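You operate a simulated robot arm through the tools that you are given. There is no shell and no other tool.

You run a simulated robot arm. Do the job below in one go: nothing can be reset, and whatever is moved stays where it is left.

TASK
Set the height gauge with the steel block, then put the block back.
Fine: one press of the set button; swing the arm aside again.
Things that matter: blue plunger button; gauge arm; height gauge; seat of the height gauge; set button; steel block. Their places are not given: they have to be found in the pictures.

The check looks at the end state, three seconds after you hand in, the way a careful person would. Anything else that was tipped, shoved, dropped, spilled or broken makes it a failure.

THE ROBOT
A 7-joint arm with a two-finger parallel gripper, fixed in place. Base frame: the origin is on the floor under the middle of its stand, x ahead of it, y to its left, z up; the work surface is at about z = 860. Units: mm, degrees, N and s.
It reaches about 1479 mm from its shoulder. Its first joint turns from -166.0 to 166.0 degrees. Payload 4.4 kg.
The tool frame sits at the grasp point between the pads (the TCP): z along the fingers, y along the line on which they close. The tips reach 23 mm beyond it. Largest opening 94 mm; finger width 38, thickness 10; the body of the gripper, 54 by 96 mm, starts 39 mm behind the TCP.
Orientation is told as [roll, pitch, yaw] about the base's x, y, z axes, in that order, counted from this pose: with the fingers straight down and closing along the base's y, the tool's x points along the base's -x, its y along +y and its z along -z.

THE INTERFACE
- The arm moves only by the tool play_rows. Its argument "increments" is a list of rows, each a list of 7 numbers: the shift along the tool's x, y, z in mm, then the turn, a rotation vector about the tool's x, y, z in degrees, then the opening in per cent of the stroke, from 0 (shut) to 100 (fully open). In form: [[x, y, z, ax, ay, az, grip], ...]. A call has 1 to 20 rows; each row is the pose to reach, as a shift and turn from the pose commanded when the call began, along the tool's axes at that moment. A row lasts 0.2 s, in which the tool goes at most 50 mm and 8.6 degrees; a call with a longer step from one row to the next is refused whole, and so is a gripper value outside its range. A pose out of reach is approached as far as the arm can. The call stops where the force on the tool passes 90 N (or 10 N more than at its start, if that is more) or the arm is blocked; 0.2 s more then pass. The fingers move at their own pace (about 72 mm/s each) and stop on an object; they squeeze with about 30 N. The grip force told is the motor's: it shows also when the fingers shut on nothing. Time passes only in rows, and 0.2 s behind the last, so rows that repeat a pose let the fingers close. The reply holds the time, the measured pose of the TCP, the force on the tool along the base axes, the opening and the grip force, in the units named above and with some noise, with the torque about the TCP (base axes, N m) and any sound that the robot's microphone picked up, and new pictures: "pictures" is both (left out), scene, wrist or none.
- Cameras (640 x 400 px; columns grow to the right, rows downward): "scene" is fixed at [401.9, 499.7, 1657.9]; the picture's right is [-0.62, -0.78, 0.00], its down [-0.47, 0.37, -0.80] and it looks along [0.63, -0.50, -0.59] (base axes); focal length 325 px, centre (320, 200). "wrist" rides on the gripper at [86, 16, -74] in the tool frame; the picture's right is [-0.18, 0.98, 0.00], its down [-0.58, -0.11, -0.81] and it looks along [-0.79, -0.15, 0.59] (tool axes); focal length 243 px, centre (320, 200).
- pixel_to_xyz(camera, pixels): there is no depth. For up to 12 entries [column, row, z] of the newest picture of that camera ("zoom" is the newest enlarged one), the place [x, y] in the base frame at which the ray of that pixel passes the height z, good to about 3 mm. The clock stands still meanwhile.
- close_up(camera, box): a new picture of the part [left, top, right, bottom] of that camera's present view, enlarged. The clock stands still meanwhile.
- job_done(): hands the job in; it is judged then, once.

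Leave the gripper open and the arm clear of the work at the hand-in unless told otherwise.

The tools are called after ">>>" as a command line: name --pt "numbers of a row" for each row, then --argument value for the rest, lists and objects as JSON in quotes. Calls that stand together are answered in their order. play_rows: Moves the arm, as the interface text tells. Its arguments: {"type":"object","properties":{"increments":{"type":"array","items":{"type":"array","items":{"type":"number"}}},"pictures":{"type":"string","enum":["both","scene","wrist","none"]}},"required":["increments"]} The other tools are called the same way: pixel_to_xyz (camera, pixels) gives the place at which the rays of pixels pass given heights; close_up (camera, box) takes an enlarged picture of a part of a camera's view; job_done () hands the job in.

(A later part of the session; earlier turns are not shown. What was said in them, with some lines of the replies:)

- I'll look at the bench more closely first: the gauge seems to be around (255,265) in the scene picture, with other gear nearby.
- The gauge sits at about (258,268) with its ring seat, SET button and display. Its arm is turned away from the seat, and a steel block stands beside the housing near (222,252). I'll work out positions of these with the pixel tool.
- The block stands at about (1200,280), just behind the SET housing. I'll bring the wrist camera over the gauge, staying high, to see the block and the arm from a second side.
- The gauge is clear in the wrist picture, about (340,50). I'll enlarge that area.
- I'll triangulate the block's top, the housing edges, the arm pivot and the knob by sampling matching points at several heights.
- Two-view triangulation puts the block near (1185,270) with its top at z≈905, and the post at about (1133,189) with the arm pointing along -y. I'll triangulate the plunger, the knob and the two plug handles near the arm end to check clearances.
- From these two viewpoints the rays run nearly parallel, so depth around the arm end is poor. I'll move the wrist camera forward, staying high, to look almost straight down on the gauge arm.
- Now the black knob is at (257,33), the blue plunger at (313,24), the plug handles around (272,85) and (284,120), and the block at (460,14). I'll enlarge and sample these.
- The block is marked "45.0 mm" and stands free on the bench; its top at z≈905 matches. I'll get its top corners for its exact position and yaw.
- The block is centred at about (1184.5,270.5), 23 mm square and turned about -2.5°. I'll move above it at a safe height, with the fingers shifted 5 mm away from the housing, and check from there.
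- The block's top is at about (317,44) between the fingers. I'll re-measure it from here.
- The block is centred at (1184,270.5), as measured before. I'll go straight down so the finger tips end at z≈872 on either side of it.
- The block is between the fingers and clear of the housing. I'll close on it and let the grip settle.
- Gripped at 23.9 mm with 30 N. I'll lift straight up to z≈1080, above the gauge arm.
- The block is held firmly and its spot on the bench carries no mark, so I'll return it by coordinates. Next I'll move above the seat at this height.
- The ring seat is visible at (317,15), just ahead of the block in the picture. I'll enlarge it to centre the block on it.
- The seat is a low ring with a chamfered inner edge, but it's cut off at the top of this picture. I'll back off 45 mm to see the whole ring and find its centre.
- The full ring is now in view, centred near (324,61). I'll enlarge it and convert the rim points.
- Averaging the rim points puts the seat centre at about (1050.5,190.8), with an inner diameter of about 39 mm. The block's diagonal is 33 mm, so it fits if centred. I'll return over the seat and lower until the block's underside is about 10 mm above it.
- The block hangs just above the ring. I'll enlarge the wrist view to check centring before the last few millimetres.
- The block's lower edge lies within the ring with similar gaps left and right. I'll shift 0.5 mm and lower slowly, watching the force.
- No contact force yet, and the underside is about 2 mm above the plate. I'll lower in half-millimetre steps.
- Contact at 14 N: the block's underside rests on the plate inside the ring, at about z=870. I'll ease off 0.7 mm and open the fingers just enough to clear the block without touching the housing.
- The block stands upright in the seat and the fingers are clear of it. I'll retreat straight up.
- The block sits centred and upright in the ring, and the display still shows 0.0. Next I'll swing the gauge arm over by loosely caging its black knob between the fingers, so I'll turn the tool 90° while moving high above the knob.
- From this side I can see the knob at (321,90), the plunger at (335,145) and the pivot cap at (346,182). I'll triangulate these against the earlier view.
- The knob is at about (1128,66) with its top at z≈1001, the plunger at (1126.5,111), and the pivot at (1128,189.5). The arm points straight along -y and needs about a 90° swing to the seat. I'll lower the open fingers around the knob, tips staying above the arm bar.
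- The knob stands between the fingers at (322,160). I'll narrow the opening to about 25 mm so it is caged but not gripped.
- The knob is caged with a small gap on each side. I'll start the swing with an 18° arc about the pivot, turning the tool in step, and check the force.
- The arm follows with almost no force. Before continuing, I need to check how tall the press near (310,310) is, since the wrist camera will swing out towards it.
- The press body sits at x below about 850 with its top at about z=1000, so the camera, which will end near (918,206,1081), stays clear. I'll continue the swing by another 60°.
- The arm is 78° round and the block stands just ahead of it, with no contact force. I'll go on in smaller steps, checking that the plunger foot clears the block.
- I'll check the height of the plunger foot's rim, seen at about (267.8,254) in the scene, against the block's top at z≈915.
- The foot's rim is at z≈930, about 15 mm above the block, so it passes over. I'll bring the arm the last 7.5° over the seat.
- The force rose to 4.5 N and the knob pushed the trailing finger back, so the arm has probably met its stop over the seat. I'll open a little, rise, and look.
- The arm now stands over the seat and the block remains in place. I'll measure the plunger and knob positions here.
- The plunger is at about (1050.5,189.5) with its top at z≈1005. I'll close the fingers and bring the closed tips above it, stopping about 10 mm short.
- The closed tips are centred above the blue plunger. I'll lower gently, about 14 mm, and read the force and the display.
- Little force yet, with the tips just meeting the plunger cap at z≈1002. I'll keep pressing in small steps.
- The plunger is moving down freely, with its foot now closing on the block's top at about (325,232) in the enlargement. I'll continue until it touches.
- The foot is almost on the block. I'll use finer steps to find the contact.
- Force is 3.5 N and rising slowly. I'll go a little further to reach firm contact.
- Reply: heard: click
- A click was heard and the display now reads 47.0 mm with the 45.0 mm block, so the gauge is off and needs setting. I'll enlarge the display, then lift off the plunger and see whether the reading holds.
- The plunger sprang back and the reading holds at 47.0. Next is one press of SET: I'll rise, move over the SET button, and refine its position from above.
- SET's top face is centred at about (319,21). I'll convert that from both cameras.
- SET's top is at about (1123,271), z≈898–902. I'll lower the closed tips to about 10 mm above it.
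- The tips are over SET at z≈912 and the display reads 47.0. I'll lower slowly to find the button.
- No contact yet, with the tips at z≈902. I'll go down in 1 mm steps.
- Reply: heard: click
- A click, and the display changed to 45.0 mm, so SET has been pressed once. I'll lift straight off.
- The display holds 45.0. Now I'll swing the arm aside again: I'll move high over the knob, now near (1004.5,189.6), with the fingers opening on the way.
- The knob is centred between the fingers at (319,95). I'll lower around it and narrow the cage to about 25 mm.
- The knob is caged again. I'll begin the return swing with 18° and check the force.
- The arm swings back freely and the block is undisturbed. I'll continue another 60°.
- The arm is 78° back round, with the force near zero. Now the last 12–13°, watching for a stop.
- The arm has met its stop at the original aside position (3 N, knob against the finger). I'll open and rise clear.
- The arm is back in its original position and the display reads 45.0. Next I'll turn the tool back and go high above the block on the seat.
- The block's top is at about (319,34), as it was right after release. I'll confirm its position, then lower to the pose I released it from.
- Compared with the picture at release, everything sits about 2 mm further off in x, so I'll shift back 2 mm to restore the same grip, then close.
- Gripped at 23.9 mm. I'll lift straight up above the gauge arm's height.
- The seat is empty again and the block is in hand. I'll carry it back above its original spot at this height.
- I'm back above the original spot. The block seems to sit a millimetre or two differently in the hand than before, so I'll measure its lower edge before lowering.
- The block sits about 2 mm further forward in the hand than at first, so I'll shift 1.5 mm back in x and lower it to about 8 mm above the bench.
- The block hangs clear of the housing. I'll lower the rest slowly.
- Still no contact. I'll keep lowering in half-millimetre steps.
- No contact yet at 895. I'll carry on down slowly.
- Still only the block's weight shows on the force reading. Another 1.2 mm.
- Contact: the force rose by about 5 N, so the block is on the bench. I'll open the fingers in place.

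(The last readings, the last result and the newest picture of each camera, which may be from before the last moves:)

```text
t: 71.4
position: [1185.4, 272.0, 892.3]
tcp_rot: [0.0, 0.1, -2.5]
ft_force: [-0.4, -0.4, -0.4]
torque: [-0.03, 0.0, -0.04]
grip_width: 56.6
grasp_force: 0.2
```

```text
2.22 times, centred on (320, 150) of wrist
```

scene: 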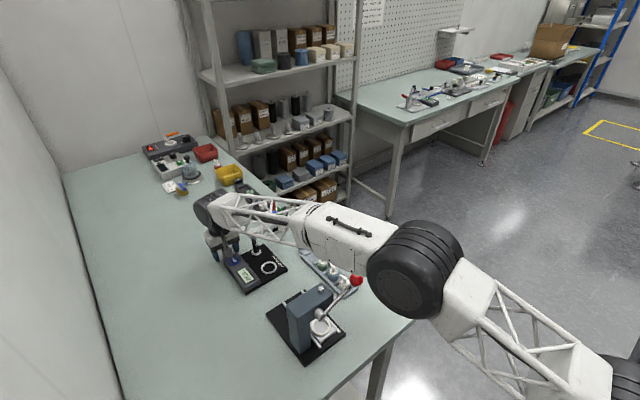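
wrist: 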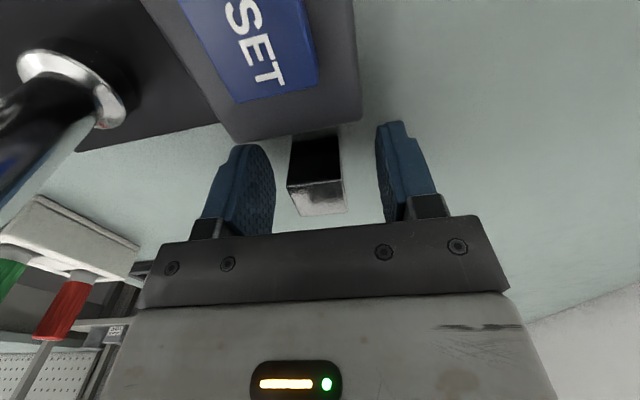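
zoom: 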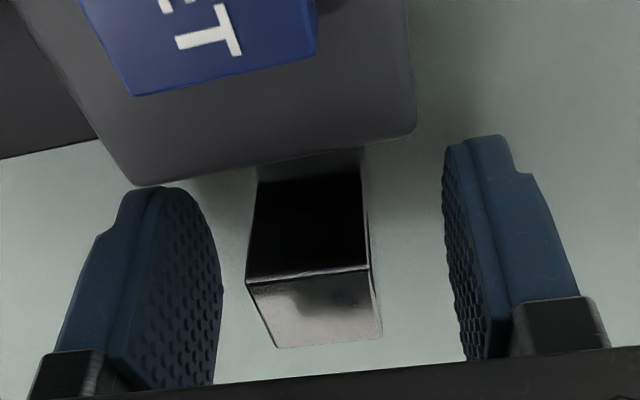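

Released without any contact force. I'll rise straight up and check the block's position.

>>> play_rows --pt "0 0 -15 0 0 0 60" --pt "0 0 -45 0 0 0 60" --pt "0 0 -85 0 0 0 60" --pt "0 0 -125 0 0 0 60" --pt "0 0 -157 0 0 0 60" --pt "0 0 -157 0 0 0 60"

>>> close_up --camera "wrist" --box '[260, 0, 380, 75]'

>>> close_up --camera "scene" --box '[212, 235, 262, 275]'

```text
t: 72.8
position: [1187.3, 270.1, 1048.4]
tcp_rot: [0.0, 0.0, -2.5]
ft_force: [-0.6, -0.5, -0.2]
torque: [-0.01, 0.02, 0.04]
grip_width: 56.5
grasp_force: 0.1
```

scene: 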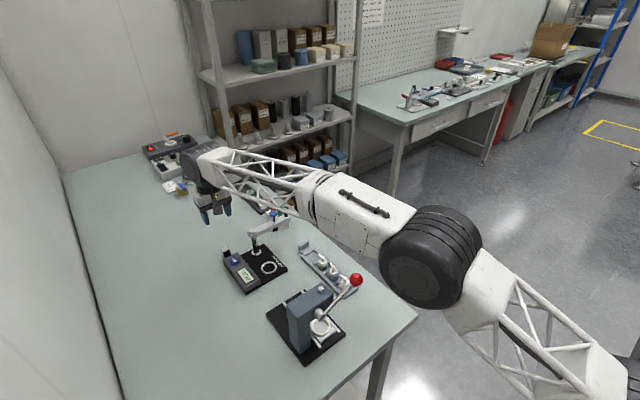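
wrist: 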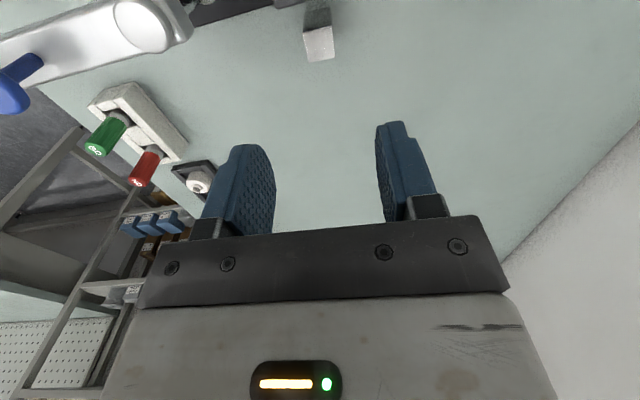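

```text
5.33 times, centred on (320, 38) of wrist
```

zoom: 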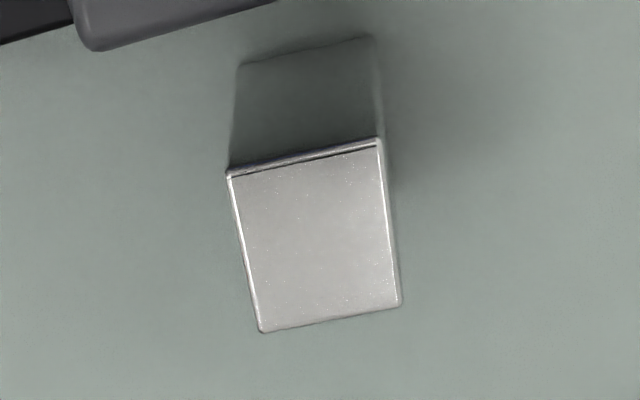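

```text
10.00 times, centred on (237, 255) of scene
```

zoom: 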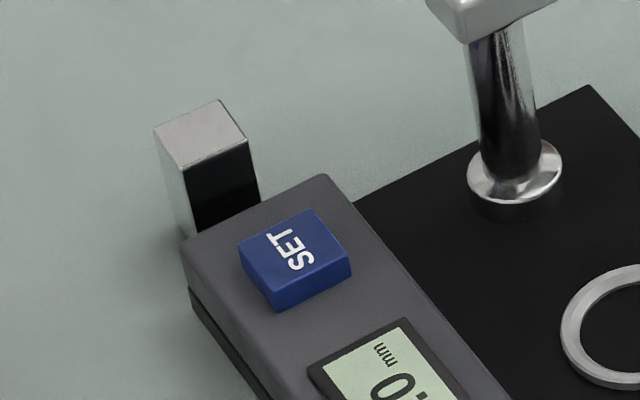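

The block is back within about 1 mm of where it stood, upright and facing the same way. The gauge hasn't moved. I'll raise the arm and withdraw to the starting pose with the gripper open.

>>> play_rows --pt "0 0 -35 0 0 0 60" --pt "0 0 -70 0 0 0 80" --pt "0 0 -100 0 0 0 100" --pt "25 -27.7 -106 0 0 -0.2 100" --pt "50.5 -55.3 -112 0 0 -0.4 100" --pt "76 -83 -118 0 0 -0.6 100" --pt "101 -110.7 -124 0 0 -0.8 100" --pt "126 -138.3 -130 0 0 -1 100" --pt "151.4 -166 -137 0 0 -1.2 100" --pt "177 -193.7 -143 0 0 -1.4 100" --pt "202 -221.3 -149 0 0 -1.6 100" --pt "227 -249 -155 0 0 -1.8 100" --pt "252 -276.7 -161 0 0 -2 100" --pt "277.6 -304.3 -167 0 0 -2.2 100" --pt "302.8 -332 -174 0 0 -2.5 100" --pt "302.8 -332 -174 0 0 -2.5 100"

>>> close_up --camera "scene" --box '[210, 190, 310, 300]'

>>> close_up --camera "scene" --box '[250, 230, 400, 370]'

>>> close_up --camera "scene" --box '[130, 120, 300, 230]'

```text
t: 76.2
position: [870.0, -48.0, 1225.2]
tcp_rot: [0.0, 0.1, 0.0]
ft_force: [-0.2, 0.2, -0.5]
torque: [0.02, 0.02, 0.01]
grip_width: 94.1
grasp_force: 0.2
```

scene: 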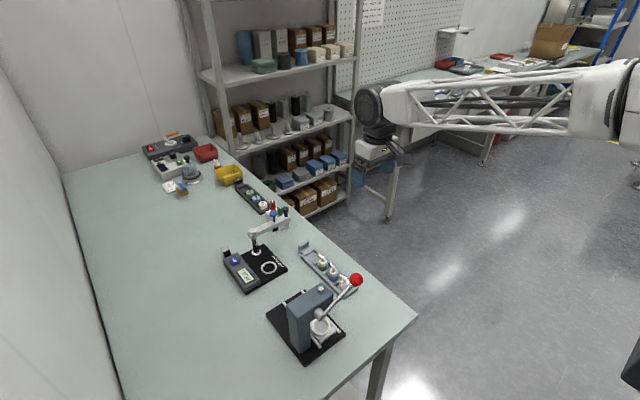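
wrist: 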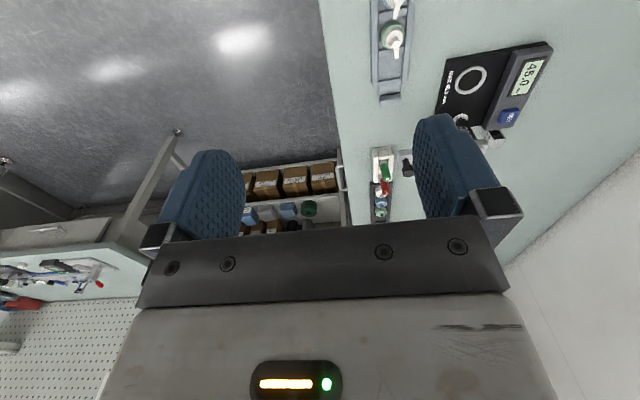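

```text
3.64 times, centred on (260, 245) of scene
```

zoom: 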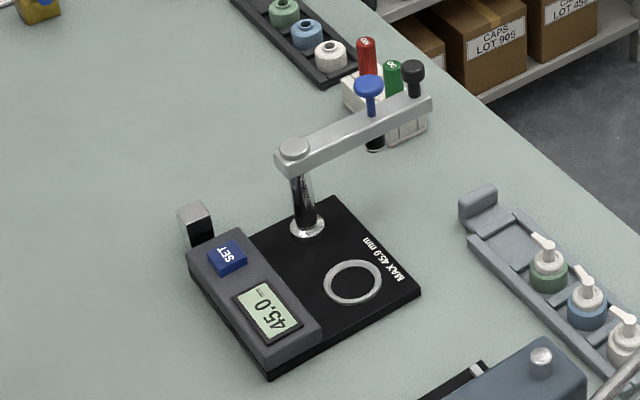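

```text
2.86 times, centred on (325, 300) of scene
```

zoom: 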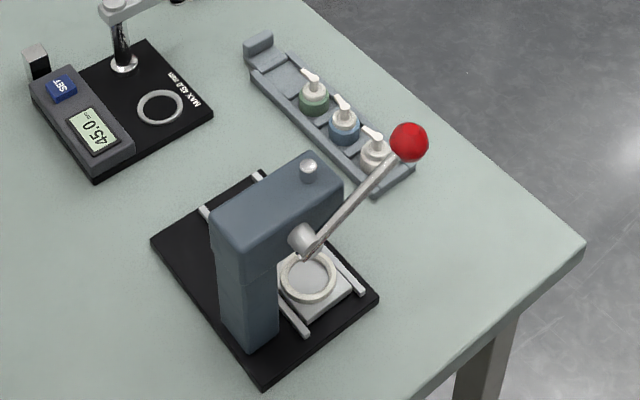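

```text
3.64 times, centred on (215, 175) of scene
```

zoom: 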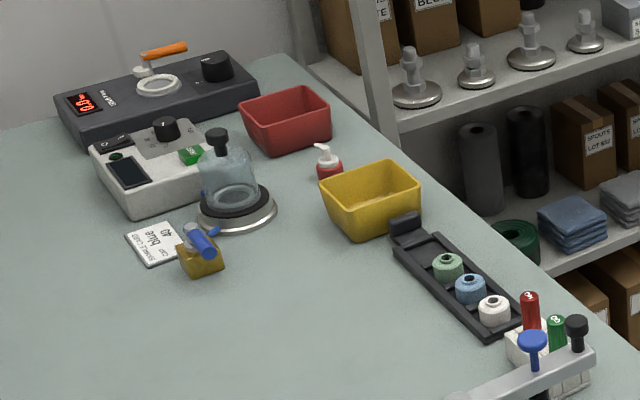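

The final pictures show the display at 45.0 mm, the seat empty, the gauge arm aside in its original place and the block back where it stood. Nothing else on the bench has moved, the gripper is open and the arm is clear. I'm handing in.

>>> job_done

```text
The job is handed in.
```

The height gauge is set: it first read 47.0 mm on the 45.0 mm block, and after one press of SET it now reads 45.0 mm.

- **Block:** it is back standing where it was, within about 1 mm of its original spot and facing the same way.
- **Gauge arm:** it is swung aside again, against the stop at its original position, and the seat is empty.
- **Everything else:** in the final pictures nothing else on the bench has moved.

The robot arm is back at its starting pose with the gripper open. The job is handed in, but no result of the check has come back yet.
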